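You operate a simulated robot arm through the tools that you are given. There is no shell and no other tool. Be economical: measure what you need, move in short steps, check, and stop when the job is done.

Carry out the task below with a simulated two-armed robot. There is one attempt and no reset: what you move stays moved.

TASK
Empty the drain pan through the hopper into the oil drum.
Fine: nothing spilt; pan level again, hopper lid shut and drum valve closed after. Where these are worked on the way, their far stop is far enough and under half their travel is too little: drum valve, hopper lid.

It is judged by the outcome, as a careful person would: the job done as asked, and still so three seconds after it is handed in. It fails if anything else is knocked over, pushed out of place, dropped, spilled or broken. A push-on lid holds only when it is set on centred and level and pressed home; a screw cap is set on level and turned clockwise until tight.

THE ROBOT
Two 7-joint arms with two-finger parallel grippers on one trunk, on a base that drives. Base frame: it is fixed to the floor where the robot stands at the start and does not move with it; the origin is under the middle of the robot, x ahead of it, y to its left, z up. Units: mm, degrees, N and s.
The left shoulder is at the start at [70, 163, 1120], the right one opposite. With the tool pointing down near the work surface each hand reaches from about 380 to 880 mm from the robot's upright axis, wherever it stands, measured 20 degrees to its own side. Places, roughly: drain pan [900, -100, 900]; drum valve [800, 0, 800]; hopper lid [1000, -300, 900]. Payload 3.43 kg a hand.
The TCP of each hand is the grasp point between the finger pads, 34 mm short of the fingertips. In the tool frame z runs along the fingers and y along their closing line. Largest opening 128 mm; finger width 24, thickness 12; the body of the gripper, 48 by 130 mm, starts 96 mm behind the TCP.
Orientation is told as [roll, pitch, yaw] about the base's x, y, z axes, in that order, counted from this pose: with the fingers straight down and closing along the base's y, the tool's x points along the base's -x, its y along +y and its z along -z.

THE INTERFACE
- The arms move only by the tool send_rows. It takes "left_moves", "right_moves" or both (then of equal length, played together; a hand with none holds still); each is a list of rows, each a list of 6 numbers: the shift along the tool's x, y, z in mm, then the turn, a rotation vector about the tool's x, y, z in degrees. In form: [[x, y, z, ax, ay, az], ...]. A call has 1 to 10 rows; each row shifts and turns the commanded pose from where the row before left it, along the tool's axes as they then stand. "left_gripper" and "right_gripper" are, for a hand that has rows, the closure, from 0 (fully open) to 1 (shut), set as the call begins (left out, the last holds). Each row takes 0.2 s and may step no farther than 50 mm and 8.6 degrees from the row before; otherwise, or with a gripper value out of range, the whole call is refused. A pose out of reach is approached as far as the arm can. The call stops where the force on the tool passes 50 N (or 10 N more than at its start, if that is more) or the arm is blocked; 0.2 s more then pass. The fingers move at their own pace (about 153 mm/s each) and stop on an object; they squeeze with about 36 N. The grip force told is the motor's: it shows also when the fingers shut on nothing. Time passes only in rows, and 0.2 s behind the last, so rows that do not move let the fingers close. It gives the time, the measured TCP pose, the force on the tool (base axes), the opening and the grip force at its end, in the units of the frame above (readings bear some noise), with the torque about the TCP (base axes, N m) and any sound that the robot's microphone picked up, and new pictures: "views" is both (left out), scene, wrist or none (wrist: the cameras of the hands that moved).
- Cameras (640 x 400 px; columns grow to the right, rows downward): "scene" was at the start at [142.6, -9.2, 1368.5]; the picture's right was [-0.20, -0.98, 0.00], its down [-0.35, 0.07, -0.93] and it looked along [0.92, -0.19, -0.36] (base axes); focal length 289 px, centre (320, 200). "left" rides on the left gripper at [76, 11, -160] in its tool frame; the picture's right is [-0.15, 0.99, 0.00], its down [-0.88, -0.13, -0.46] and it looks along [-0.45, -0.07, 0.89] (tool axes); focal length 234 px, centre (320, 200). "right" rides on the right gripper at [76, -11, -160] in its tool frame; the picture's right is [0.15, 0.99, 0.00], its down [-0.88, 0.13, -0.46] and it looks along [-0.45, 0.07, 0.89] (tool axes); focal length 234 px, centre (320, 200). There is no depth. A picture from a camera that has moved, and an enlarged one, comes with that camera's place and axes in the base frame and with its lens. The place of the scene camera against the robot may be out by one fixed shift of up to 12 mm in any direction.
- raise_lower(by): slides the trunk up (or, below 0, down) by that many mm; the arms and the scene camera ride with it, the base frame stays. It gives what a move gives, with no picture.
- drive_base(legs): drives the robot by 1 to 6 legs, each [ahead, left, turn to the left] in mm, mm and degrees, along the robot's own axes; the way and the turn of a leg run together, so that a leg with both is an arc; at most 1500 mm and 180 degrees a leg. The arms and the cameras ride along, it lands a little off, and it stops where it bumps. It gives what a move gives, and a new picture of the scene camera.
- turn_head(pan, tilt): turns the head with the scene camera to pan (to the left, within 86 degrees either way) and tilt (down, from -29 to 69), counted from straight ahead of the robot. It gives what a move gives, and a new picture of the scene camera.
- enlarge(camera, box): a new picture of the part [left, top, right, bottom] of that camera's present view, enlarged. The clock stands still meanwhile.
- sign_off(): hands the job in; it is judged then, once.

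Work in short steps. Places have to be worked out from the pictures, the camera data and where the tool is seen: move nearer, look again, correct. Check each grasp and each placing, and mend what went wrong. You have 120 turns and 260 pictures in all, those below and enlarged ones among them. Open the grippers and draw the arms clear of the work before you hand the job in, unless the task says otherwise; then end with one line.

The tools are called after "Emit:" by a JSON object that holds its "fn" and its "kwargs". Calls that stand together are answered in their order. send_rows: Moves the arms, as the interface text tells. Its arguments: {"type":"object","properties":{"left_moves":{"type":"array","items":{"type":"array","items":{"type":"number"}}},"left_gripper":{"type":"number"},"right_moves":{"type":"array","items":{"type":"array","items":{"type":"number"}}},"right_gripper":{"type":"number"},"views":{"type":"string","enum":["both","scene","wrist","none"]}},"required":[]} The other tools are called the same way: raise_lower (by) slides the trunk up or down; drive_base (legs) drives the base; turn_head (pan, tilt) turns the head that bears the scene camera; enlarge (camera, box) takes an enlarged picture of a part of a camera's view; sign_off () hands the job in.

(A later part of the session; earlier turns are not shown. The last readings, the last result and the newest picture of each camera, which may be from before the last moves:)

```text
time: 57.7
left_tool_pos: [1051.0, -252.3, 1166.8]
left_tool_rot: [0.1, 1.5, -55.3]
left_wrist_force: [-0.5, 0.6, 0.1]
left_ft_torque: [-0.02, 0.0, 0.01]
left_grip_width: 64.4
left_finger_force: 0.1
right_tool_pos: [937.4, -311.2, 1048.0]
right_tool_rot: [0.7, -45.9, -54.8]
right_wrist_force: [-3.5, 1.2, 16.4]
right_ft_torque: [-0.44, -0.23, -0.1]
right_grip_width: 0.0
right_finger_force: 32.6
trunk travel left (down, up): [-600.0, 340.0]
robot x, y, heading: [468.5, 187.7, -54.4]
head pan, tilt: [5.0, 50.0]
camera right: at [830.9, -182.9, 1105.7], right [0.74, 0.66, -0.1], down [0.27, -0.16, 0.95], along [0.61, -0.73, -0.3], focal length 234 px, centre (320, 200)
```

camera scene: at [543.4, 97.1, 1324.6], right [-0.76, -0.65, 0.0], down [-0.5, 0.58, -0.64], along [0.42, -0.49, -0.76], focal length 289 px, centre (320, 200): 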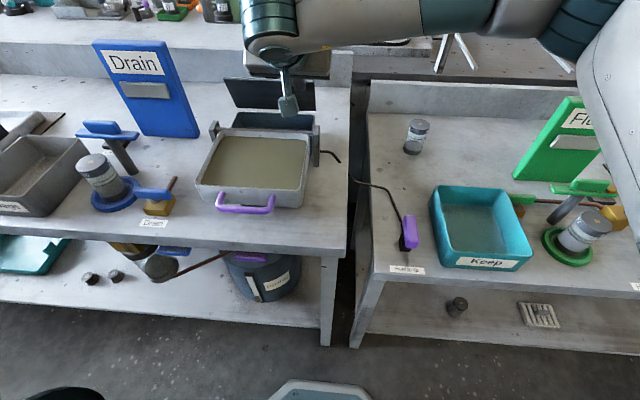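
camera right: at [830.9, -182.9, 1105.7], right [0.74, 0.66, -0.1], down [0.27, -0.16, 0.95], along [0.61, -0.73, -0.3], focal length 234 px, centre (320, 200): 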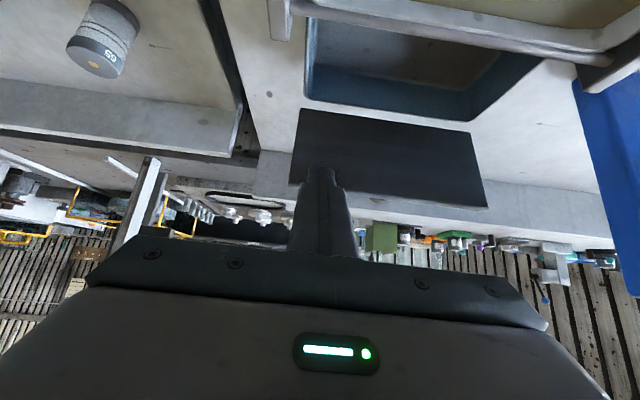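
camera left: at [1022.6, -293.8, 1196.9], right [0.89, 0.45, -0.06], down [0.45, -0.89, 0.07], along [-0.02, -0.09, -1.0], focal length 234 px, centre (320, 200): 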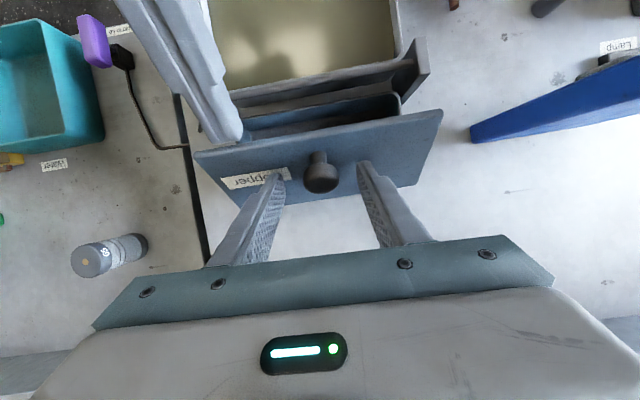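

Good, lid near 75–80°. Continue over-centre.

Emit:
{"fn": "send_rows", "kwargs": {"right_moves": [[-7.5, 0, 5, 0, 0, 0], [-7.5, 0, 5.5, 0, 0, 0], [-7, 0, 6, 0, 0, 0], [-6.5, 0, 6.5, 0, 0, 0], [0, 0, 0, 0, 0, 0]], "views": "wrist"}}

Emit:
{"fn": "enlarge", "kwargs": {"camera": "scene", "box": [180, 60, 340, 180]}}

```text
time: 58.9
left_tool_pos: [1050.5, -253.4, 1164.1]
left_tool_rot: [0.1, 1.6, -55.4]
left_wrist_force: [0.0, 0.6, -0.6]
left_ft_torque: [0.0, -0.01, 0.06]
left_grip_width: 64.0
left_finger_force: 0.0
right_tool_pos: [959.7, -344.1, 1053.9]
right_tool_rot: [0.7, -45.7, -54.8]
right_wrist_force: [-0.4, 0.4, -0.4]
right_ft_torque: [0.0, -0.02, 0.02]
right_grip_width: 0.0
right_finger_force: 32.9
trunk travel left (down, up): [-600.0, 340.0]
robot x, y, heading: [470.4, 187.1, -54.3]
head pan, tilt: [5.0, 50.0]
camera right: at [852.4, -214.5, 1110.2], right [0.74, 0.66, -0.1], down [0.27, -0.16, 0.95], along [0.61, -0.73, -0.3], focal length 234 px, centre (320, 200)
```

right: 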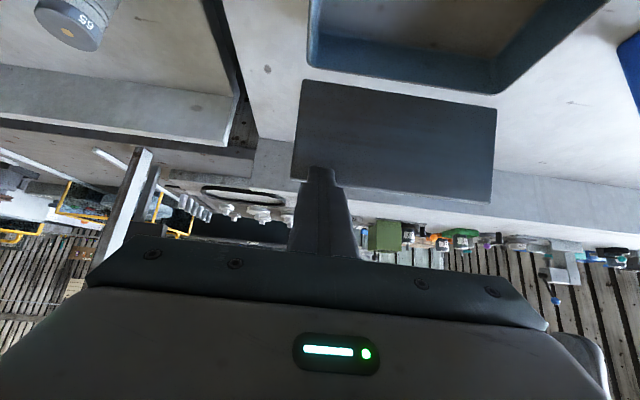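

```text
3.33 times, centred on (260, 120) of scene
camera zoom: at [546.4, 95.7, 1324.3], right [-0.76, -0.65, 0.0], down [-0.5, 0.58, -0.64], along [0.42, -0.49, -0.77], focal length 962 px, centre (520, 467)
```

zoom: 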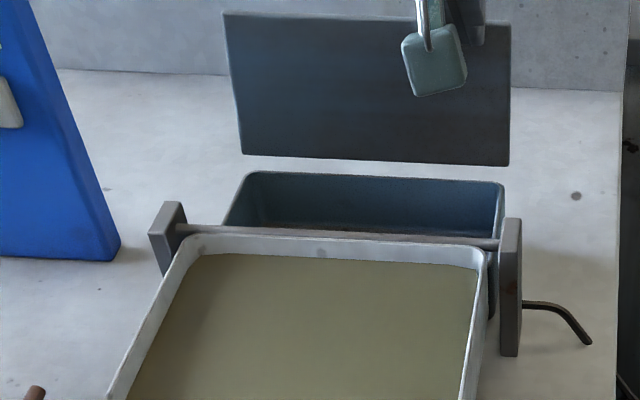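

No force now: the lid has gone over-centre and stands open by itself. Withdraw the right hand a bit and confirm it stays.

Emit:
{"fn": "send_rows", "kwargs": {"right_moves": [[0, 0, -30, 0, 0, 0], [0, 0, -40, 0, 0, 0], [0, 0, -40, 0, 0, 0], [0, 0, -40, 0, 0, 0], [0, -20, -30, 0, 0, 0]], "views": "both"}}

```text
time: 60.1
left_tool_pos: [1050.1, -255.2, 1164.8]
left_tool_rot: [0.1, 1.6, -55.4]
left_wrist_force: [-0.5, 0.0, -0.6]
left_ft_torque: [-0.01, -0.04, -0.03]
left_grip_width: 64.0
left_finger_force: 0.0
right_tool_pos: [867.0, -250.5, 1178.2]
right_tool_rot: [0.8, -45.9, -55.0]
right_wrist_force: [0.0, 0.7, 0.2]
right_ft_torque: [0.04, -0.02, 0.01]
right_grip_width: 0.0
right_finger_force: 32.8
trunk travel left (down, up): [-600.0, 340.0]
robot x, y, heading: [470.7, 183.7, -54.4]
head pan, tilt: [5.0, 50.0]
camera scene: at [544.6, 95.1, 1324.3], right [-0.76, -0.65, 0.0], down [-0.5, 0.58, -0.64], along [0.42, -0.49, -0.77], focal length 289 px, centre (320, 200)
camera right: at [758.8, -121.7, 1235.7], right [0.74, 0.66, -0.1], down [0.27, -0.16, 0.95], along [0.61, -0.73, -0.3], focal length 234 px, centre (320, 200)
```

scene: 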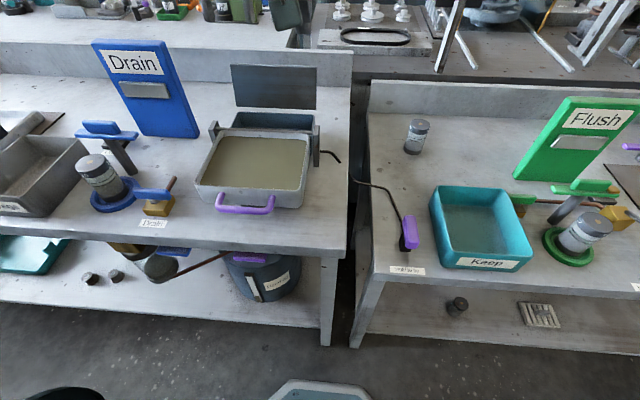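
right: 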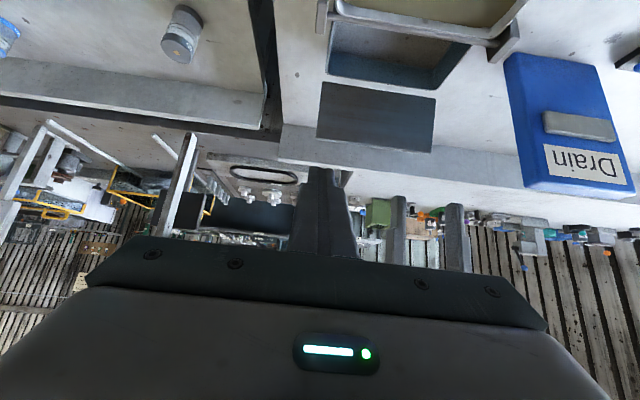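

Lid stays open. Back up 240 mm to get room for the valve and the pan handle.

Emit:
{"fn": "drive_base", "kwargs": {"legs": [[-240, 0, 0]]}}

Emit:
{"fn": "enlarge", "kwargs": {"camera": "scene", "box": [180, 60, 340, 220]}}

```text
time: 61.9
left_tool_pos: [913.5, -61.9, 1164.3]
left_tool_rot: [0.1, 1.6, -55.4]
left_wrist_force: [-0.2, -1.2, 0.2]
left_ft_torque: [0.01, 0.02, 0.04]
left_grip_width: 64.2
left_finger_force: 0.0
right_tool_pos: [730.3, -57.3, 1177.8]
right_tool_rot: [0.6, -45.8, -54.9]
right_wrist_force: [0.5, 0.5, -0.4]
right_ft_torque: [0.01, 0.0, 0.03]
right_grip_width: 0.0
right_finger_force: 33.2
trunk travel left (down, up): [-600.0, 340.0]
robot x, y, heading: [327.0, 379.3, -54.5]
head pan, tilt: [5.0, 50.0]
camera scene: at [408.3, 288.7, 1324.2], right [-0.76, -0.65, 0.0], down [-0.5, 0.58, -0.64], along [0.42, -0.49, -0.77], focal length 289 px, centre (320, 200)
```

scene: 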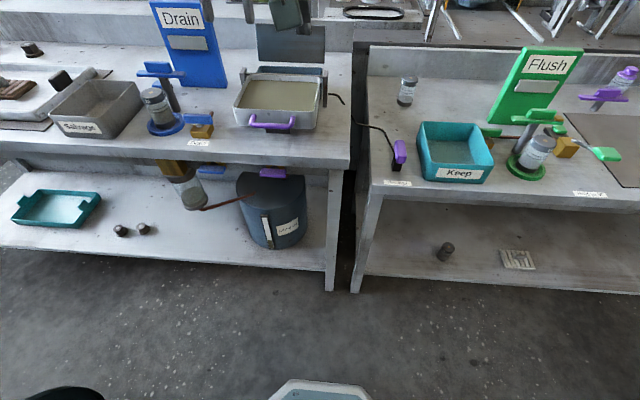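

```text
2.50 times, centred on (260, 140) of scene
camera zoom: at [408.3, 288.7, 1324.2], right [-0.76, -0.65, 0.0], down [-0.5, 0.58, -0.64], along [0.42, -0.49, -0.77], focal length 722 px, centre (470, 350)
```

zoom: 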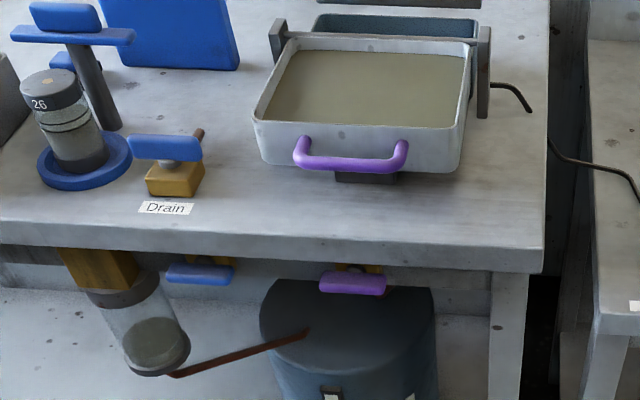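

Valve lever: a purple bar under the bench edge at about (637 ahead, 175 left, z≈800). I'll bring the left hand down in front of the bench with fingers horizontal to view it from below/front.

Emit:
{"fn": "send_rows", "kwargs": {"left_moves": [[40, -10, 0, 0, -8.5, 0], [40, -10, 0, 0, -8.5, 0], [40, -10, 0, 0, -8.5, 0], [40, -10, -10, 0, -8.5, 0], [24, 0, 28, 0, -8.5, 0], [26, 0, 26, 0, -8.5, 0], [32, 0, 22, 0, -8.5, 0], [36, 0, 17, 0, -8.5, 0], [39, 0, 11, 0, -8.5, 0], [40, 0, 6, 0, -8.5, 0]], "views": "none"}}

Emit:
{"fn": "send_rows", "kwargs": {"left_moves": [[40, 0, 0, 0, -6, 0], [40, 0, 0, 0, 0, 0], [0, 0, 0, 0, 0, 0]], "views": "both"}}

```text
time: 62.7
left_tool_pos: [838.4, 11.9, 1154.3]
left_tool_rot: [-0.5, -22.8, -53.3]
left_wrist_force: [4.6, -3.6, 1.0]
left_ft_torque: [0.47, 0.63, 0.32]
left_grip_width: 64.1
left_finger_force: 0.1
right_tool_pos: [728.7, -48.8, 1174.2]
right_tool_rot: [-0.6, -45.2, -52.6]
right_wrist_force: [-3.9, 4.2, -1.8]
right_ft_torque: [-0.56, -0.32, 0.39]
right_grip_width: 0.0
right_finger_force: 33.3
trunk travel left (down, up): [-600.0, 340.0]
robot x, y, heading: [325.2, 377.1, -54.0]
head pan, tilt: [5.0, 50.0]
stopped in row 4 (left hand): the force on the tool passed its limit at 99 N (the readings are from after the stop); the commanded pose is now the measured one
```

```text
time: 63.0
left_tool_pos: [837.8, 17.2, 1152.8]
left_tool_rot: [-1.0, -24.9, -51.8]
left_wrist_force: [2.8, -1.5, 0.1]
left_ft_torque: [0.25, 0.38, 0.14]
left_grip_width: 63.9
left_finger_force: 0.1
right_tool_pos: [725.2, -42.3, 1170.5]
right_tool_rot: [-1.6, -44.7, -50.8]
right_wrist_force: [-3.6, 1.7, -0.7]
right_ft_torque: [-0.26, -0.24, 0.28]
right_grip_width: 0.0
right_finger_force: 32.6
trunk travel left (down, up): [-600.0, 340.0]
robot x, y, heading: [326.8, 377.8, -54.3]
head pan, tilt: [5.0, 50.0]
stopped in row 1 (left hand): the force on the tool passed its limit at 83 N (the readings are from after the stop); the commanded pose is now the measured one
camera scene: at [408.2, 289.7, 1324.4], right [-0.76, -0.65, 0.0], down [-0.5, 0.58, -0.64], along [0.42, -0.49, -0.77], focal length 289 px, centre (320, 200)
camera left: at [766.6, 133.6, 1266.2], right [0.86, 0.5, 0.05], down [0.28, -0.55, 0.79], along [0.42, -0.67, -0.62], focal length 234 px, centre (320, 200)
```

scene: 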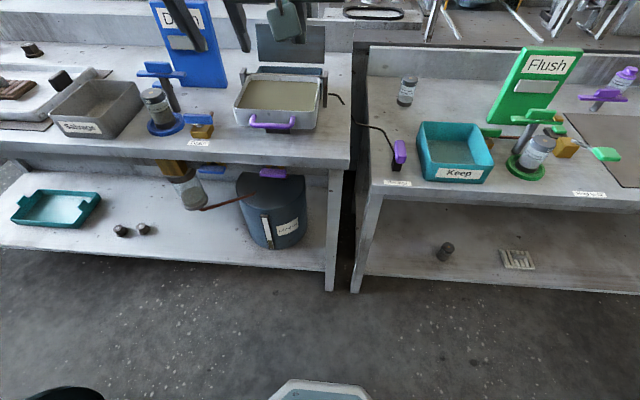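
left: 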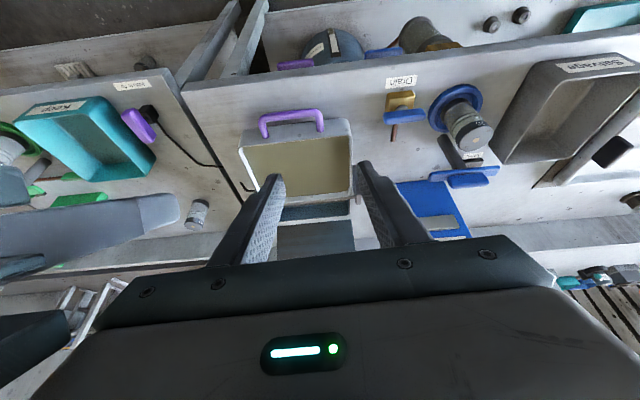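

The two hands touched. Move the right hand away to the right first, turning it to point down.

Emit:
{"fn": "send_rows", "kwargs": {"right_moves": [[0, -30, -10, 0, 0, 0], [0, -40, -10, 0, 0, 0], [0, -40, 0, 0, 7.5, 0], [0, -40, 0, 0, 7.5, 0], [0, -40, 0, 0, 7.5, 0], [0, -30, 0, 0, 7.5, 0], [0, 0, 0, 0, 7.5, 0], [0, 0, 0, 0, 7.5, 0]], "views": "none"}}

Emit:
{"fn": "send_rows", "kwargs": {"left_moves": [[30, -5, -10, 0, -8, 0], [24, 0, 20, 0, -8, 0], [24, 0, 28, 0, -8, 0], [26, 0, 26, 0, -8, 0], [32, 0, 22, 0, -8, 0], [36, 0, 17, 0, -8, 0], [39, 0, 11, 0, -8, 0], [40, 0, 6, 0, -8, 0], [0, 0, 0, 0, 0, 0]], "views": "both"}}

```text
time: 64.8
left_tool_pos: [837.5, 17.0, 1153.2]
left_tool_rot: [-0.8, -24.8, -51.9]
left_wrist_force: [1.2, 0.0, 0.3]
left_ft_torque: [-0.01, 0.02, -0.01]
left_grip_width: 64.2
left_finger_force: 0.1
right_tool_pos: [543.1, -167.8, 1189.0]
right_tool_rot: [-1.0, 0.4, -51.9]
right_wrist_force: [0.0, 0.1, 0.5]
right_ft_torque: [-0.02, -0.01, 0.01]
right_grip_width: 0.0
right_finger_force: 32.9
trunk travel left (down, up): [-600.0, 340.0]
robot x, y, heading: [327.2, 377.9, -54.3]
head pan, tilt: [5.0, 50.0]
```

```text
time: 66.8
left_tool_pos: [817.1, 1.1, 993.0]
left_tool_rot: [-3.0, -67.8, -50.4]
left_wrist_force: [0.4, -0.2, -0.6]
left_ft_torque: [0.0, -0.04, -0.02]
left_grip_width: 63.8
left_finger_force: 0.0
left hand out of reach, approached as far as the arm can: row 4, 5, 6, 7, 8
right_tool_pos: [543.5, -167.5, 1188.7]
right_tool_rot: [-0.9, 0.3, -51.9]
right_wrist_force: [0.4, 0.6, 1.0]
right_ft_torque: [0.01, -0.02, -0.02]
right_grip_width: 0.0
right_finger_force: 33.0
trunk travel left (down, up): [-600.0, 340.0]
robot x, y, heading: [328.2, 378.6, -54.4]
head pan, tilt: [5.0, 50.0]
camera scene: at [408.0, 289.1, 1324.3], right [-0.76, -0.65, 0.0], down [-0.5, 0.58, -0.64], along [0.42, -0.49, -0.77], focal length 289 px, centre (320, 200)
camera left: at [721.9, 150.0, 982.3], right [0.83, 0.55, 0.12], down [-0.14, 0.01, 0.99], along [0.55, -0.83, 0.08], focal length 234 px, centre (320, 200)
```

scene: 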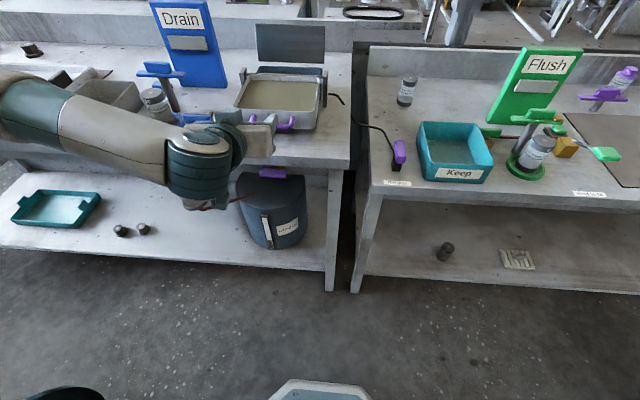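
left: 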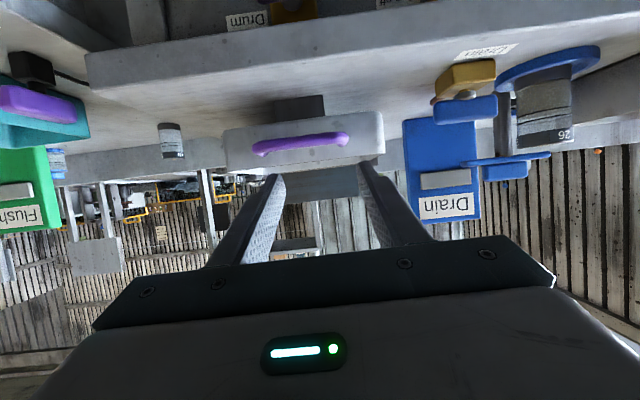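

Good view: the under-bench valve is labelled "Drum". I need more room, so back the base another 120 mm before lowering.

Emit:
{"fn": "drive_base", "kwargs": {"legs": [[-120, 0, 0]]}}

Emit:
{"fn": "send_rows", "kwargs": {"left_moves": [[28, 0, 11, 0, -5, 0], [28, 0, 11, 0, -5, 0], [29, 0, 8, 0, -5, 0], [30, 0, 5, 0, -4, 0], [30, 0, 2, 0, -3, 0], [30, 0, 0, 0, 0, 0], [30, 0, 0, 0, 0, 0], [0, 0, 0, 0, 0, 0]], "views": "both"}}

```text
time: 68.0
left_tool_pos: [748.6, 98.8, 991.7]
left_tool_rot: [-3.0, -67.8, -50.2]
left_wrist_force: [0.3, 0.0, -0.3]
left_ft_torque: [0.0, 0.0, 0.0]
left_grip_width: 63.9
left_finger_force: 0.0
right_tool_pos: [473.3, -70.4, 1189.5]
right_tool_rot: [-1.0, 0.3, -51.9]
right_wrist_force: [-0.3, 0.8, -0.2]
right_ft_torque: [-0.01, 0.01, -0.02]
right_grip_width: 0.0
right_finger_force: 33.3
trunk travel left (down, up): [-600.0, 340.0]
robot x, y, heading: [257.9, 476.1, -54.4]
head pan, tilt: [5.0, 50.0]
camera scene: at [338.4, 386.4, 1324.2], right [-0.76, -0.65, 0.0], down [-0.5, 0.58, -0.64], along [0.42, -0.49, -0.77], focal length 289 px, centre (320, 200)
```

scene: 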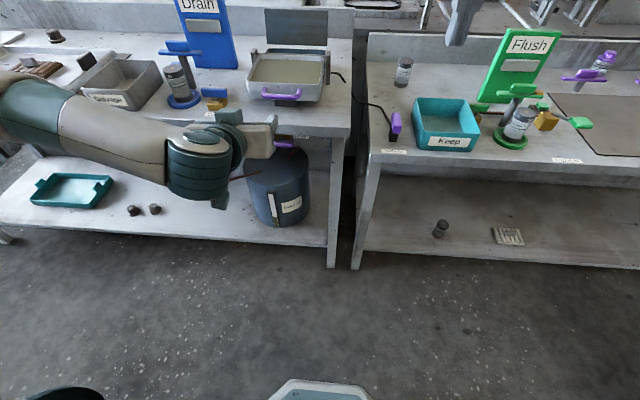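

```text
time: 69.8
left_tool_pos: [715.9, 98.1, 938.3]
left_tool_rot: [-5.7, -67.7, -48.7]
left_wrist_force: [1.0, 0.5, 0.1]
left_ft_torque: [-0.03, 0.01, -0.04]
left_grip_width: 63.8
left_finger_force: 0.0
left hand out of reach, approached as far as the arm can: row 1, 2, 3, 4, 5, 6, 7
right_tool_pos: [478.4, -66.3, 1188.9]
right_tool_rot: [-1.2, 0.2, -51.9]
right_wrist_force: [-0.4, -0.5, 0.0]
right_ft_torque: [-0.04, 0.06, 0.02]
right_grip_width: 0.2
right_finger_force: 33.6
trunk travel left (down, up): [-600.0, 340.0]
robot x, y, heading: [257.2, 476.9, -54.3]
head pan, tilt: [5.0, 50.0]
camera scene: at [341.9, 388.7, 1324.2], right [-0.76, -0.65, 0.0], down [-0.5, 0.58, -0.64], along [0.42, -0.49, -0.77], focal length 289 px, centre (320, 200)
camera left: at [620.7, 247.5, 928.7], right [0.84, 0.54, 0.1], down [-0.13, 0.02, 0.99], along [0.53, -0.84, 0.09], focal length 234 px, centre (320, 200)
```

scene: 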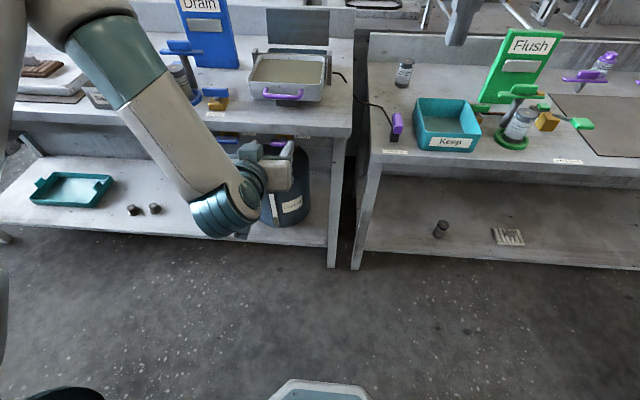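
left: 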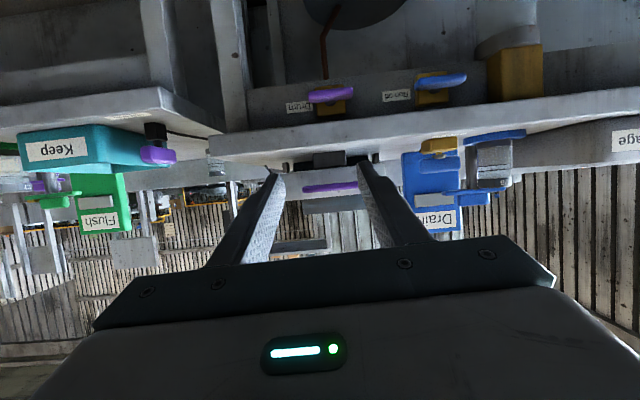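

The valve label reads "Drum"/"Drain". Enlarge the wrist view of the valve, and lower the trunk 250 mm so the forearm is more level.

Emit:
{"fn": "enlarge", "kwargs": {"camera": "left", "box": [250, 50, 490, 200]}}

Emit:
{"fn": "raise_lower", "kwargs": {"by": -250}}

Emit:
{"fn": "turn_head", "kwargs": {"pan": 10, "tilt": 25}}

```text
2.67 times, centred on (370, 125) of left
camera zoom: at [620.7, 247.5, 928.7], right [0.84, 0.54, 0.1], down [-0.13, 0.02, 0.99], along [0.53, -0.84, 0.09], focal length 624 px, centre (187, 400)
```

zoom: 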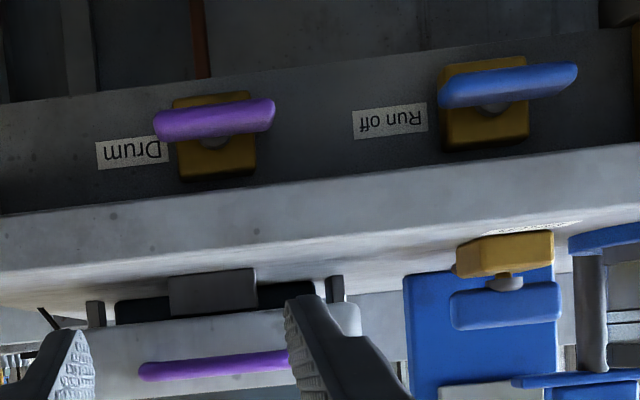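

```text
time: 72.4
left_tool_pos: [711.1, 96.7, 689.8]
left_tool_rot: [-5.2, -67.9, -49.2]
left_wrist_force: [0.4, 0.4, -0.2]
left_ft_torque: [0.06, 0.02, 0.01]
left_grip_width: 63.9
left_finger_force: 0.0
right_tool_pos: [473.2, -69.1, 938.7]
right_tool_rot: [-1.0, 0.4, -51.9]
right_wrist_force: [0.5, -0.2, 1.1]
right_ft_torque: [-0.03, 0.0, 0.01]
right_grip_width: 0.2
right_finger_force: 33.7
trunk travel left (down, up): [-350.0, 590.0]
robot x, y, heading: [256.6, 474.9, -54.2]
head pan, tilt: [5.0, 50.0]
```

```text
time: 73.3
left_tool_pos: [711.6, 96.2, 689.5]
left_tool_rot: [-5.1, -67.9, -49.2]
left_wrist_force: [-1.2, -0.2, -0.6]
left_ft_torque: [0.02, -0.02, -0.02]
left_grip_width: 64.2
left_finger_force: 0.1
right_tool_pos: [473.7, -69.9, 938.9]
right_tool_rot: [-1.0, 0.2, -51.9]
right_wrist_force: [-0.5, 0.1, 0.4]
right_ft_torque: [0.02, -0.02, 0.0]
right_grip_width: 0.0
right_finger_force: 33.2
trunk travel left (down, up): [-350.0, 590.0]
robot x, y, heading: [257.5, 471.7, -54.4]
head pan, tilt: [10.0, 25.0]
camera scene: at [354.0, 380.4, 1111.7], right [-0.7, -0.71, 0.0], down [-0.3, 0.3, -0.91], along [0.65, -0.63, -0.42], focal length 289 px, centre (320, 200)
```

scene: 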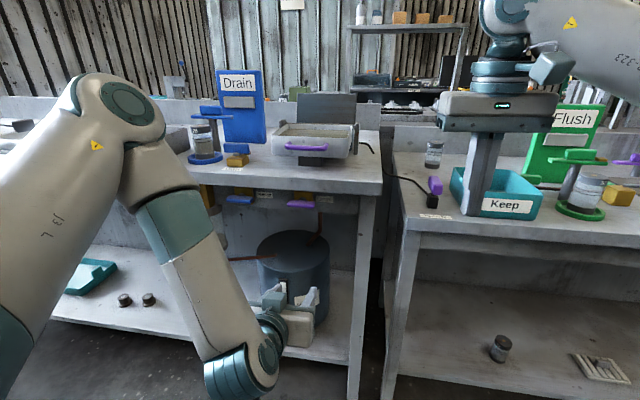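

The Drum valve: brass body on an apron, purple T-lever horizontal, turning about an axis facing me; lever centre ≈ D 514, L 657, z 807. Level the left hand in front of it.

Emit:
{"fn": "send_rows", "kwargs": {"left_moves": [[0, 0, 0, 0, -7.4, 0], [0, 0, 0, 0, -7.4, 0], [0, 0, 0, 0, -7.4, 0], [-30, 6, 10, 0, 0, 0], [-30, 6, 10, 0, 0, 0], [-30, 6, 10, 0, 0, 0], [-27, 4, 10, 0, 0, 0], [0, 0, 0, 0, 0, 0]], "left_gripper": 0.62, "views": "both"}}

```text
time: 75.1
left_tool_pos: [715.1, 29.3, 855.6]
left_tool_rot: [-94.7, -88.1, 40.7]
left_wrist_force: [0.0, 0.5, 0.5]
left_ft_torque: [0.03, 0.04, 0.0]
left_grip_width: 48.6
left_finger_force: 0.1
left hand out of reach, approached as far as the arm can: row 1, 2, 3
right_tool_pos: [473.4, -69.7, 938.1]
right_tool_rot: [-1.1, 0.3, -52.0]
right_wrist_force: [0.4, 0.3, -0.7]
right_ft_torque: [0.04, -0.02, 0.04]
right_grip_width: 0.0
right_finger_force: 32.8
trunk travel left (down, up): [-350.0, 590.0]
robot x, y, heading: [256.7, 475.5, -54.7]
head pan, tilt: [10.0, 25.0]
camera scene: at [353.9, 380.2, 1111.7], right [-0.7, -0.71, 0.0], down [-0.3, 0.3, -0.91], along [0.65, -0.63, -0.42], focal length 289 px, centre (320, 200)
camera left: at [628.9, 163.8, 780.0], right [0.8, 0.58, 0.11], down [-0.35, 0.31, 0.88], along [0.48, -0.75, 0.46], focal length 234 px, centre (320, 200)
```

scene: 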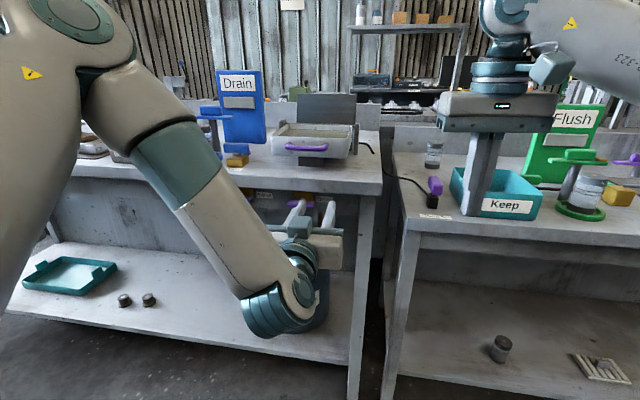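
left: 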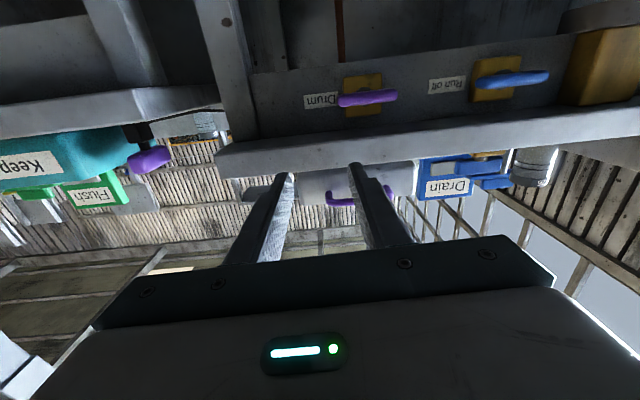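

Lever confirmed at L≈659, z≈805. Align the hand and roll it +90° about the pointing axis to grip the bar from above/below.

Emit:
{"fn": "send_rows", "kwargs": {"left_moves": [[25, 30, 0, 0, 0, 0], [25, 29, 0, 0, 0, 0], [0, 0, 0, 0, 0, 8.5], [0, 0, 0, 0, 0, 8.5], [0, 0, 0, 0, 0, 8.5], [0, 0, 0, 0, 0, 8.5], [0, 0, 0, 0, 0, 8.5], [0, 0, 0, 0, 0, 8.5], [0, 0, 0, 0, 0, 8.5], [0, 0, 0, 0, 0, 8.5]], "views": "none"}}

Emit:
{"fn": "send_rows", "kwargs": {"left_moves": [[0, 0, 0, 0, 0, 8.5], [0, 0, 0, 0, 0, 8.5], [0, 0, 0, 0, 0, 5], [0, 0, 0, 0, 0, 0]], "views": "both"}}

```text
time: 77.3
left_tool_pos: [711.0, 47.9, 826.1]
left_tool_rot: [90.0, -23.8, -143.7]
left_wrist_force: [-0.7, -0.2, -0.1]
left_ft_torque: [0.02, 0.0, -0.02]
left_grip_width: 48.6
left_finger_force: 0.0
left hand out of reach, approached as far as the arm can: row 1, 2, 3
right_tool_pos: [473.3, -70.6, 938.8]
right_tool_rot: [-1.0, 0.2, -51.9]
right_wrist_force: [-0.5, 0.3, 0.2]
right_ft_torque: [0.03, 0.01, 0.03]
right_grip_width: 0.0
right_finger_force: 32.8
trunk travel left (down, up): [-350.0, 590.0]
robot x, y, heading: [260.4, 477.2, -54.4]
head pan, tilt: [10.0, 25.0]
```

```text
time: 78.3
left_tool_pos: [710.9, 47.0, 827.0]
left_tool_rot: [90.0, -1.8, -143.8]
left_wrist_force: [0.4, -0.1, 0.3]
left_ft_torque: [0.01, 0.0, 0.02]
left_grip_width: 48.5
left_finger_force: 0.0
right_tool_pos: [474.5, -70.4, 939.0]
right_tool_rot: [-1.0, 0.3, -52.0]
right_wrist_force: [-0.3, -0.3, 0.3]
right_ft_torque: [-0.01, 0.02, 0.0]
right_grip_width: 0.0
right_finger_force: 33.3
trunk travel left (down, up): [-350.0, 590.0]
robot x, y, heading: [258.9, 477.1, -54.4]
head pan, tilt: [10.0, 25.0]
camera scene: at [354.0, 380.4, 1111.7], right [-0.7, -0.71, 0.0], down [-0.3, 0.3, -0.91], along [0.65, -0.63, -0.42], focal length 289 px, centre (320, 200)
camera left: at [679.7, 221.1, 836.5], right [-0.09, -0.07, 0.99], down [-0.98, -0.15, -0.1], along [0.16, -0.99, -0.05], focal length 234 px, centre (320, 200)
```

scene: 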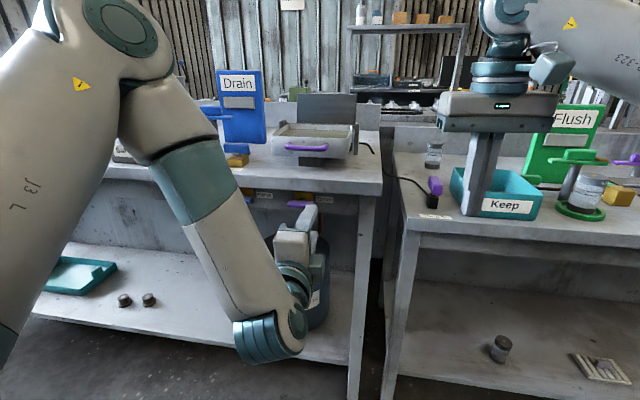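
left: 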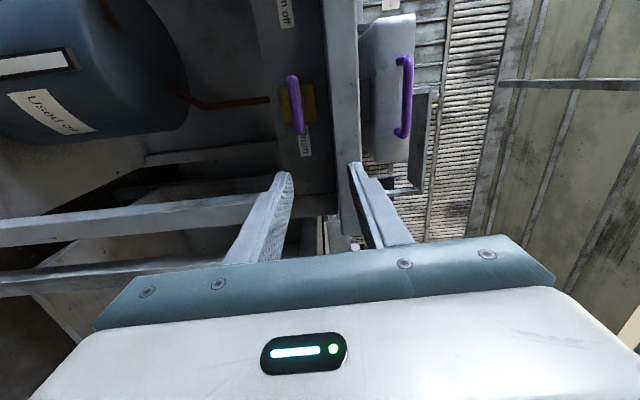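

Lever at L≈661, z≈804. Align laterally and advance to 40 mm short.

Emit:
{"fn": "send_rows", "kwargs": {"left_moves": [[27, -12, 0, 0, 0, 0], [27, -11, 0, 0, 0, 0], [0, 0, 27, 0, 0, 0], [0, 0, 27, 0, 0, 0], [0, 0, 26, 0, 0, 0], [0, 0, 0, 0, 0, 0]], "views": "both"}}

```text
time: 79.7
left_tool_pos: [736.5, -13.7, 839.0]
left_tool_rot: [90.1, -1.9, -143.7]
left_wrist_force: [-0.2, 0.3, 0.4]
left_ft_torque: [0.0, 0.0, 0.03]
left_grip_width: 48.5
left_finger_force: 0.1
left hand out of reach, approached as far as the arm can: row 1, 2, 3, 4, 5
right_tool_pos: [474.4, -69.4, 937.9]
right_tool_rot: [-1.0, 0.3, -51.9]
right_wrist_force: [0.2, -0.2, -0.3]
right_ft_torque: [0.04, -0.01, -0.01]
right_grip_width: 0.0
right_finger_force: 32.7
trunk travel left (down, up): [-350.0, 590.0]
robot x, y, heading: [259.4, 477.2, -54.1]
head pan, tilt: [10.0, 25.0]
camera scene: at [354.0, 380.6, 1111.8], right [-0.7, -0.71, 0.0], down [-0.3, 0.3, -0.91], along [0.65, -0.63, -0.42], focal length 289 px, centre (320, 200)
camera left: at [704.0, 162.5, 847.7], right [-0.09, -0.07, 0.99], down [-0.98, -0.16, -0.1], along [0.16, -0.99, -0.05], focal length 234 px, centre (320, 200)
```

scene: 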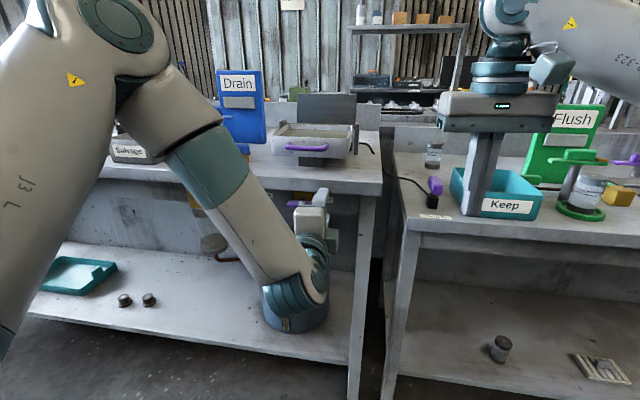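
left: 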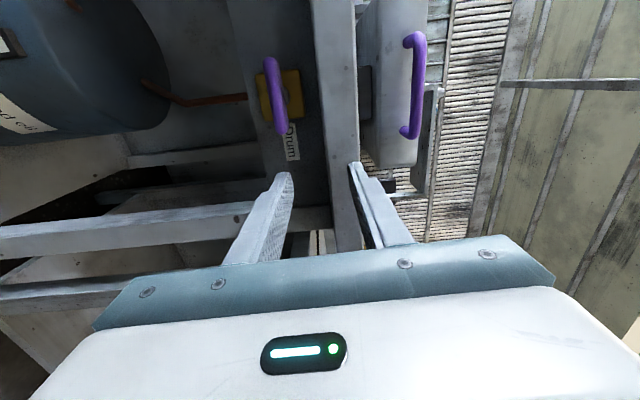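

The wrist posture limits lateral travel, so I'll shift the base left 69 mm and lower the trunk 35 mm to align instead.

Emit:
{"fn": "drive_base", "kwargs": {"legs": [[0, 69, 0]]}}

Emit:
{"fn": "raise_lower", "kwargs": {"by": -35}}

Emit:
{"fn": "enlarge", "kwargs": {"camera": "left", "box": [0, 0, 640, 400]}}

```text
time: 80.7
left_tool_pos: [792.3, 28.7, 838.0]
left_tool_rot: [90.0, -1.9, -143.7]
left_wrist_force: [-0.3, 0.5, -0.5]
left_ft_torque: [0.03, 0.0, -0.08]
left_grip_width: 48.4
left_finger_force: 0.1
right_tool_pos: [531.0, -28.6, 939.7]
right_tool_rot: [-1.1, 0.4, -51.9]
right_wrist_force: [-0.2, 0.4, -0.9]
right_ft_torque: [-0.04, 0.03, 0.0]
right_grip_width: 0.2
right_finger_force: 32.9
trunk travel left (down, up): [-350.0, 590.0]
robot x, y, heading: [317.4, 517.1, -54.3]
head pan, tilt: [10.0, 25.0]
camera scene: at [410.4, 420.8, 1111.7], right [-0.7, -0.71, 0.0], down [-0.3, 0.3, -0.91], along [0.65, -0.63, -0.42], focal length 289 px, centre (320, 200)
```

scene: 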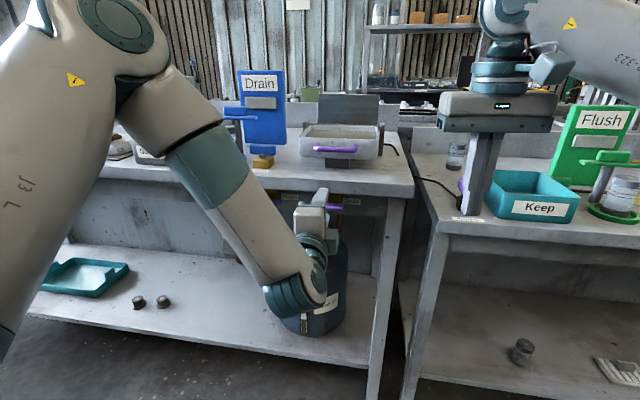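

```text
time: 81.5
left_tool_pos: [791.6, 27.9, 804.1]
left_tool_rot: [90.0, -2.0, -143.5]
left_wrist_force: [0.5, -0.3, -0.6]
left_ft_torque: [0.01, 0.0, 0.01]
left_grip_width: 48.5
left_finger_force: 0.0
right_tool_pos: [528.4, -30.1, 904.6]
right_tool_rot: [-1.0, 0.4, -51.9]
right_wrist_force: [-0.3, 0.2, 0.0]
right_ft_torque: [-0.02, 0.0, 0.01]
right_grip_width: 0.0
right_finger_force: 33.5
trunk travel left (down, up): [-315.0, 625.0]
robot x, y, heading: [314.5, 514.1, -54.4]
head pan, tilt: [10.0, 25.0]
```

```text
1.00 times, centred on (320, 200) of left (not enlarged: the box is as wide or as high as the picture)
camera zoom: at [759.3, 202.5, 812.7], right [-0.09, -0.07, 0.99], down [-0.98, -0.16, -0.1], along [0.16, -0.99, -0.05], focal length 234 px, centre (320, 200)
```

zoom: 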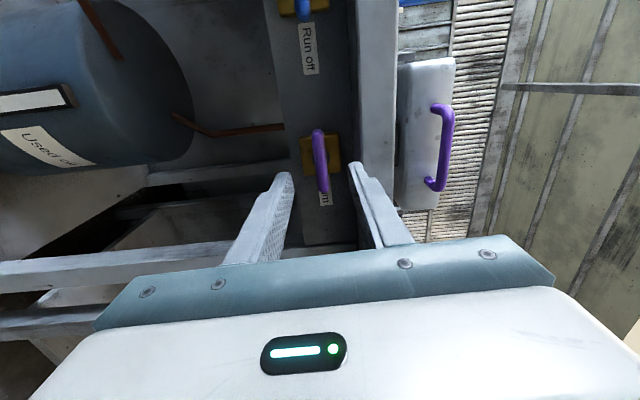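

Perfectly aligned: the lever sits between the fingers. Advance 56 mm and close.

Emit:
{"fn": "send_rows", "kwargs": {"left_moves": [[0, 0, 20, 0, 0, 0], [0, 0, 20, 0, 0, 0], [0, 0, 16, 0, 0, 0], [0, 0, 0, 0, 0, 0]], "views": "wrist"}}

Emit:
{"fn": "send_rows", "kwargs": {"left_moves": [[0, 0, 0, 0, 0, 0], [0, 0, 0, 0, 0, 0], [0, 0, 0, 0, 0, 0]], "left_gripper": 1, "views": "wrist"}}

```text
time: 82.5
left_tool_pos: [816.8, -20.5, 807.5]
left_tool_rot: [89.6, -1.9, -143.2]
left_wrist_force: [0.0, -0.8, 0.2]
left_ft_torque: [-0.03, 0.02, -0.01]
left_grip_width: 48.6
left_finger_force: 0.1
left hand out of reach, approached as far as the arm can: row 2
right_tool_pos: [529.9, -30.8, 903.6]
right_tool_rot: [-1.0, 0.3, -51.9]
right_wrist_force: [0.4, 0.1, 0.3]
right_ft_torque: [0.01, 0.05, 0.05]
right_grip_width: 0.0
right_finger_force: 32.6
trunk travel left (down, up): [-315.0, 625.0]
robot x, y, heading: [316.7, 514.6, -54.4]
head pan, tilt: [10.0, 25.0]
camera left: at [783.6, 154.1, 817.8], right [-0.09, -0.07, 0.99], down [-0.98, -0.16, -0.1], along [0.17, -0.98, -0.06], focal length 234 px, centre (320, 200)
```

left: 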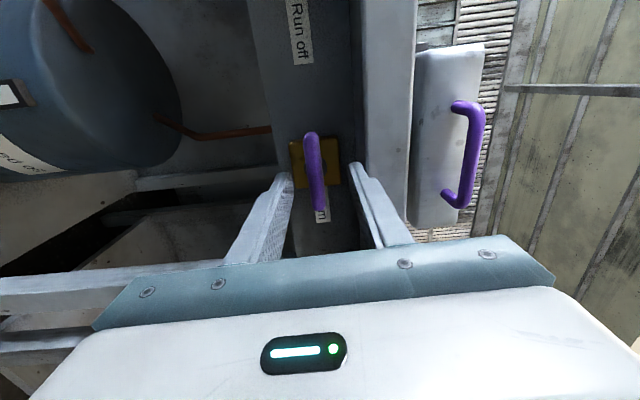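

```text
time: 83.3
left_tool_pos: [817.8, -20.6, 803.4]
left_tool_rot: [89.3, -1.9, -143.4]
left_wrist_force: [-7.8, 7.3, -19.2]
left_ft_torque: [-0.06, 0.1, 0.12]
left_grip_width: 13.1
left_finger_force: 44.8
right_tool_pos: [530.2, -29.5, 902.2]
right_tool_rot: [-0.9, 0.4, -51.9]
right_wrist_force: [0.1, 0.5, -0.8]
right_ft_torque: [-0.01, 0.01, 0.04]
right_grip_width: 0.0
right_finger_force: 33.5
trunk travel left (down, up): [-315.0, 625.0]
robot x, y, heading: [309.9, 514.9, -54.5]
head pan, tilt: [10.0, 25.0]
camera left: at [783.6, 154.1, 815.6], right [-0.08, -0.08, 0.99], down [-0.98, -0.16, -0.1], along [0.17, -0.98, -0.06], focal length 234 px, centre (320, 200)
```

left: 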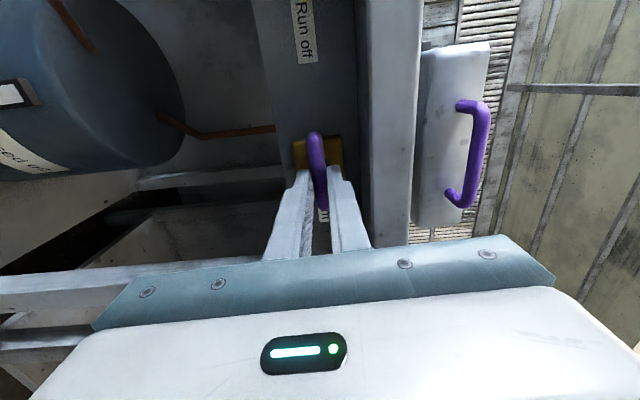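

Bar gripped (13 mm). Try turning counter-clockwise (as seen by me), about the hub.

Emit:
{"fn": "send_rows", "kwargs": {"left_moves": [[0, 1, 0, 0, 0, -7], [0, 1, 0, 0, 0, -7], [0, 1, 0, 0, 0, -7], [0, 0, 0, 0, 0, 0]], "views": "wrist"}}

```text
time: 84.3
left_tool_pos: [816.2, -18.7, 806.4]
left_tool_rot: [89.1, -23.0, -143.1]
left_wrist_force: [-17.3, 10.6, -29.6]
left_ft_torque: [0.04, 0.22, -0.61]
left_grip_width: 13.1
left_finger_force: 45.2
right_tool_pos: [529.4, -31.9, 902.5]
right_tool_rot: [-1.1, 0.4, -51.9]
right_wrist_force: [0.1, -0.6, -0.3]
right_ft_torque: [-0.02, 0.01, 0.01]
right_grip_width: 0.0
right_finger_force: 32.5
trunk travel left (down, up): [-315.0, 625.0]
robot x, y, heading: [313.7, 515.9, -54.5]
head pan, tilt: [10.0, 25.0]
camera left: at [782.6, 153.6, 790.0], right [0.21, 0.14, 0.97], down [-0.96, -0.15, 0.23], along [0.18, -0.98, 0.1], focal length 234 px, centre (320, 200)
```

left: 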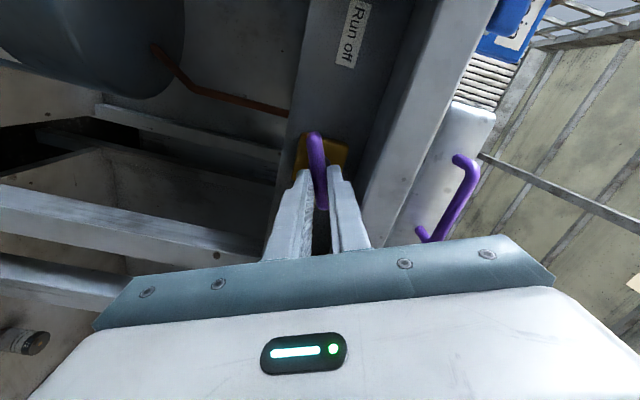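

It turns freely (21°). Ease down slightly and continue.

Emit:
{"fn": "send_rows", "kwargs": {"left_moves": [[1, -2, 0, 0, 0, -7], [0, 0, 0, 0, 0, -8], [0, 0, 0, 0, 0, -8], [0, 0, 0, 0, 0, -8], [0, 0, 0, 0, 0, 0]], "views": "none"}}

Emit:
{"fn": "send_rows", "kwargs": {"left_moves": [[0, 0, 0, 0, 0, -8], [0, 0, 0, 0, 0, -8], [0, 0, 0, 0, 0, -8], [0, 0, 0, 0, 0, 0]], "views": "wrist"}}

```text
time: 85.5
left_tool_pos: [818.8, -19.5, 808.5]
left_tool_rot: [89.5, -54.2, -142.7]
left_wrist_force: [-3.6, 20.7, -18.6]
left_ft_torque: [1.24, 0.95, 0.37]
left_grip_width: 12.9
left_finger_force: 44.8
left hand out of reach, approached as far as the arm can: row 1
right_tool_pos: [531.5, -30.1, 903.1]
right_tool_rot: [-1.1, 0.3, -51.9]
right_wrist_force: [0.0, 0.6, 0.3]
right_ft_torque: [0.03, -0.05, 0.03]
right_grip_width: 0.0
right_finger_force: 32.7
trunk travel left (down, up): [-315.0, 625.0]
robot x, y, heading: [311.0, 518.2, -54.4]
head pan, tilt: [10.0, 25.0]
```

```text
time: 86.5
left_tool_pos: [819.8, -17.9, 808.6]
left_tool_rot: [88.9, -78.2, -142.1]
left_wrist_force: [11.6, 22.3, -11.5]
left_ft_torque: [0.61, 0.37, 0.07]
left_grip_width: 12.8
left_finger_force: 45.4
right_tool_pos: [532.4, -28.4, 903.3]
right_tool_rot: [-1.1, 0.3, -51.9]
right_wrist_force: [-0.1, -1.0, 0.4]
right_ft_torque: [0.04, -0.01, 0.03]
right_grip_width: 0.0
right_finger_force: 32.7
trunk travel left (down, up): [-315.0, 625.0]
robot x, y, heading: [313.8, 515.6, -54.7]
head pan, tilt: [10.0, 25.0]
camera left: at [746.4, 126.5, 738.8], right [0.75, 0.56, 0.35], down [-0.52, 0.18, 0.84], along [0.41, -0.81, 0.42], focal length 234 px, centre (320, 200)
```

left: 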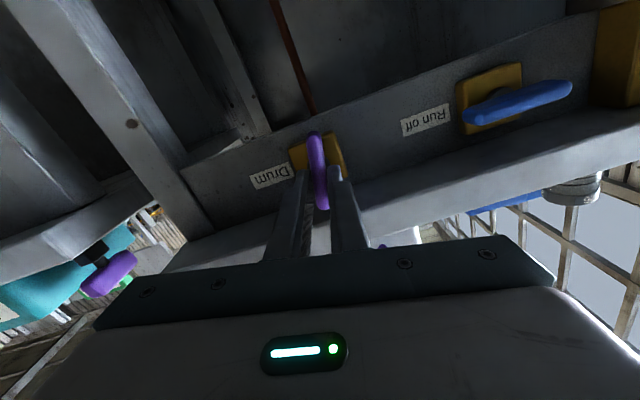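

~76° turned; continue to the stop.

Emit:
{"fn": "send_rows", "kwargs": {"left_moves": [[0, 0, 0, 0, 0, -8], [0, 0, 0, 0, 0, -8], [0, 0, 0, 0, 0, 0]], "views": "wrist"}}

```text
time: 87.3
left_tool_pos: [821.5, -17.1, 810.4]
left_tool_rot: [-88.6, -85.9, 35.6]
left_wrist_force: [24.2, 24.2, -1.1]
left_ft_torque: [1.04, -0.75, 0.32]
left_grip_width: 14.2
left_finger_force: 45.0
right_tool_pos: [531.8, -27.9, 904.2]
right_tool_rot: [-1.2, 0.3, -51.9]
right_wrist_force: [-0.8, 0.3, 0.1]
right_ft_torque: [0.03, 0.0, -0.02]
right_grip_width: 0.2
right_finger_force: 32.4
trunk travel left (down, up): [-315.0, 625.0]
robot x, y, heading: [312.8, 514.0, -54.7]
head pan, tilt: [10.0, 25.0]
camera left: at [730.5, 114.3, 734.5], right [0.8, 0.6, 0.07], down [-0.33, 0.32, 0.89], along [0.51, -0.73, 0.45], focal length 234 px, centre (320, 200)
```

left: 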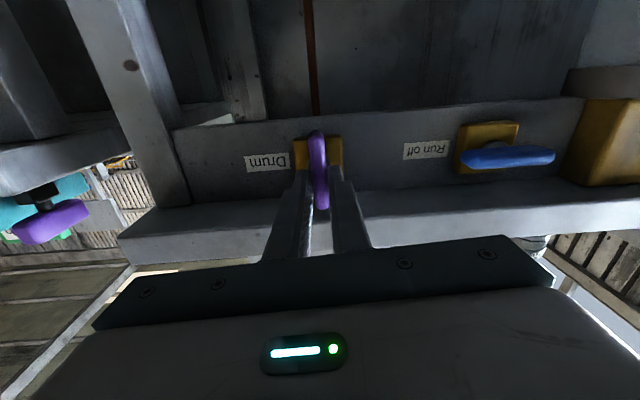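

The lever is vertical and against its stop (torque 1.2 N·m): drum valve open. Release and back out.

Emit:
{"fn": "send_rows", "kwargs": {"left_moves": [[0, 0, 0, 0, 0, 0], [0, 0, -25, 0, 0, 0], [0, 0, -35, 0, 0, 0], [0, 0, -35, 0, 0, 0], [0, 0, -35, 0, 0, 0]], "left_gripper": 0.5, "views": "wrist"}}

```text
time: 88.5
left_tool_pos: [737.8, 86.1, 806.7]
left_tool_rot: [-90.1, -86.1, 36.5]
left_wrist_force: [0.5, 0.4, 1.1]
left_ft_torque: [0.03, 0.01, -0.02]
left_grip_width: 63.9
left_finger_force: 0.0
right_tool_pos: [529.8, -29.1, 903.4]
right_tool_rot: [-1.0, 0.2, -51.9]
right_wrist_force: [0.5, -0.9, 0.8]
right_ft_torque: [0.02, 0.04, 0.01]
right_grip_width: 0.0
right_finger_force: 32.7
trunk travel left (down, up): [-315.0, 625.0]
robot x, y, heading: [315.1, 518.7, -54.3]
head pan, tilt: [10.0, 25.0]
camera left: at [649.8, 218.7, 731.6], right [0.8, 0.59, 0.08], down [-0.33, 0.33, 0.89], along [0.5, -0.74, 0.45], focal length 234 px, centre (320, 200)
```

left: 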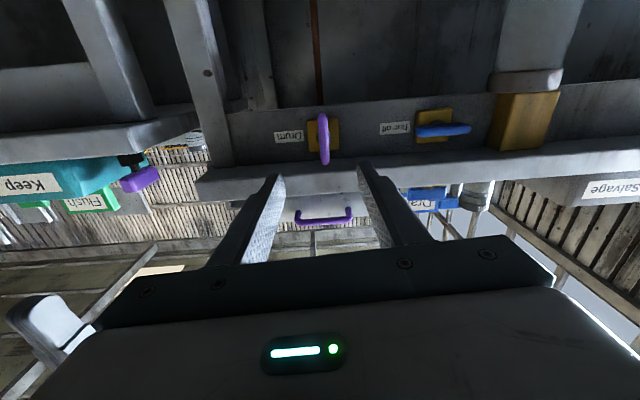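

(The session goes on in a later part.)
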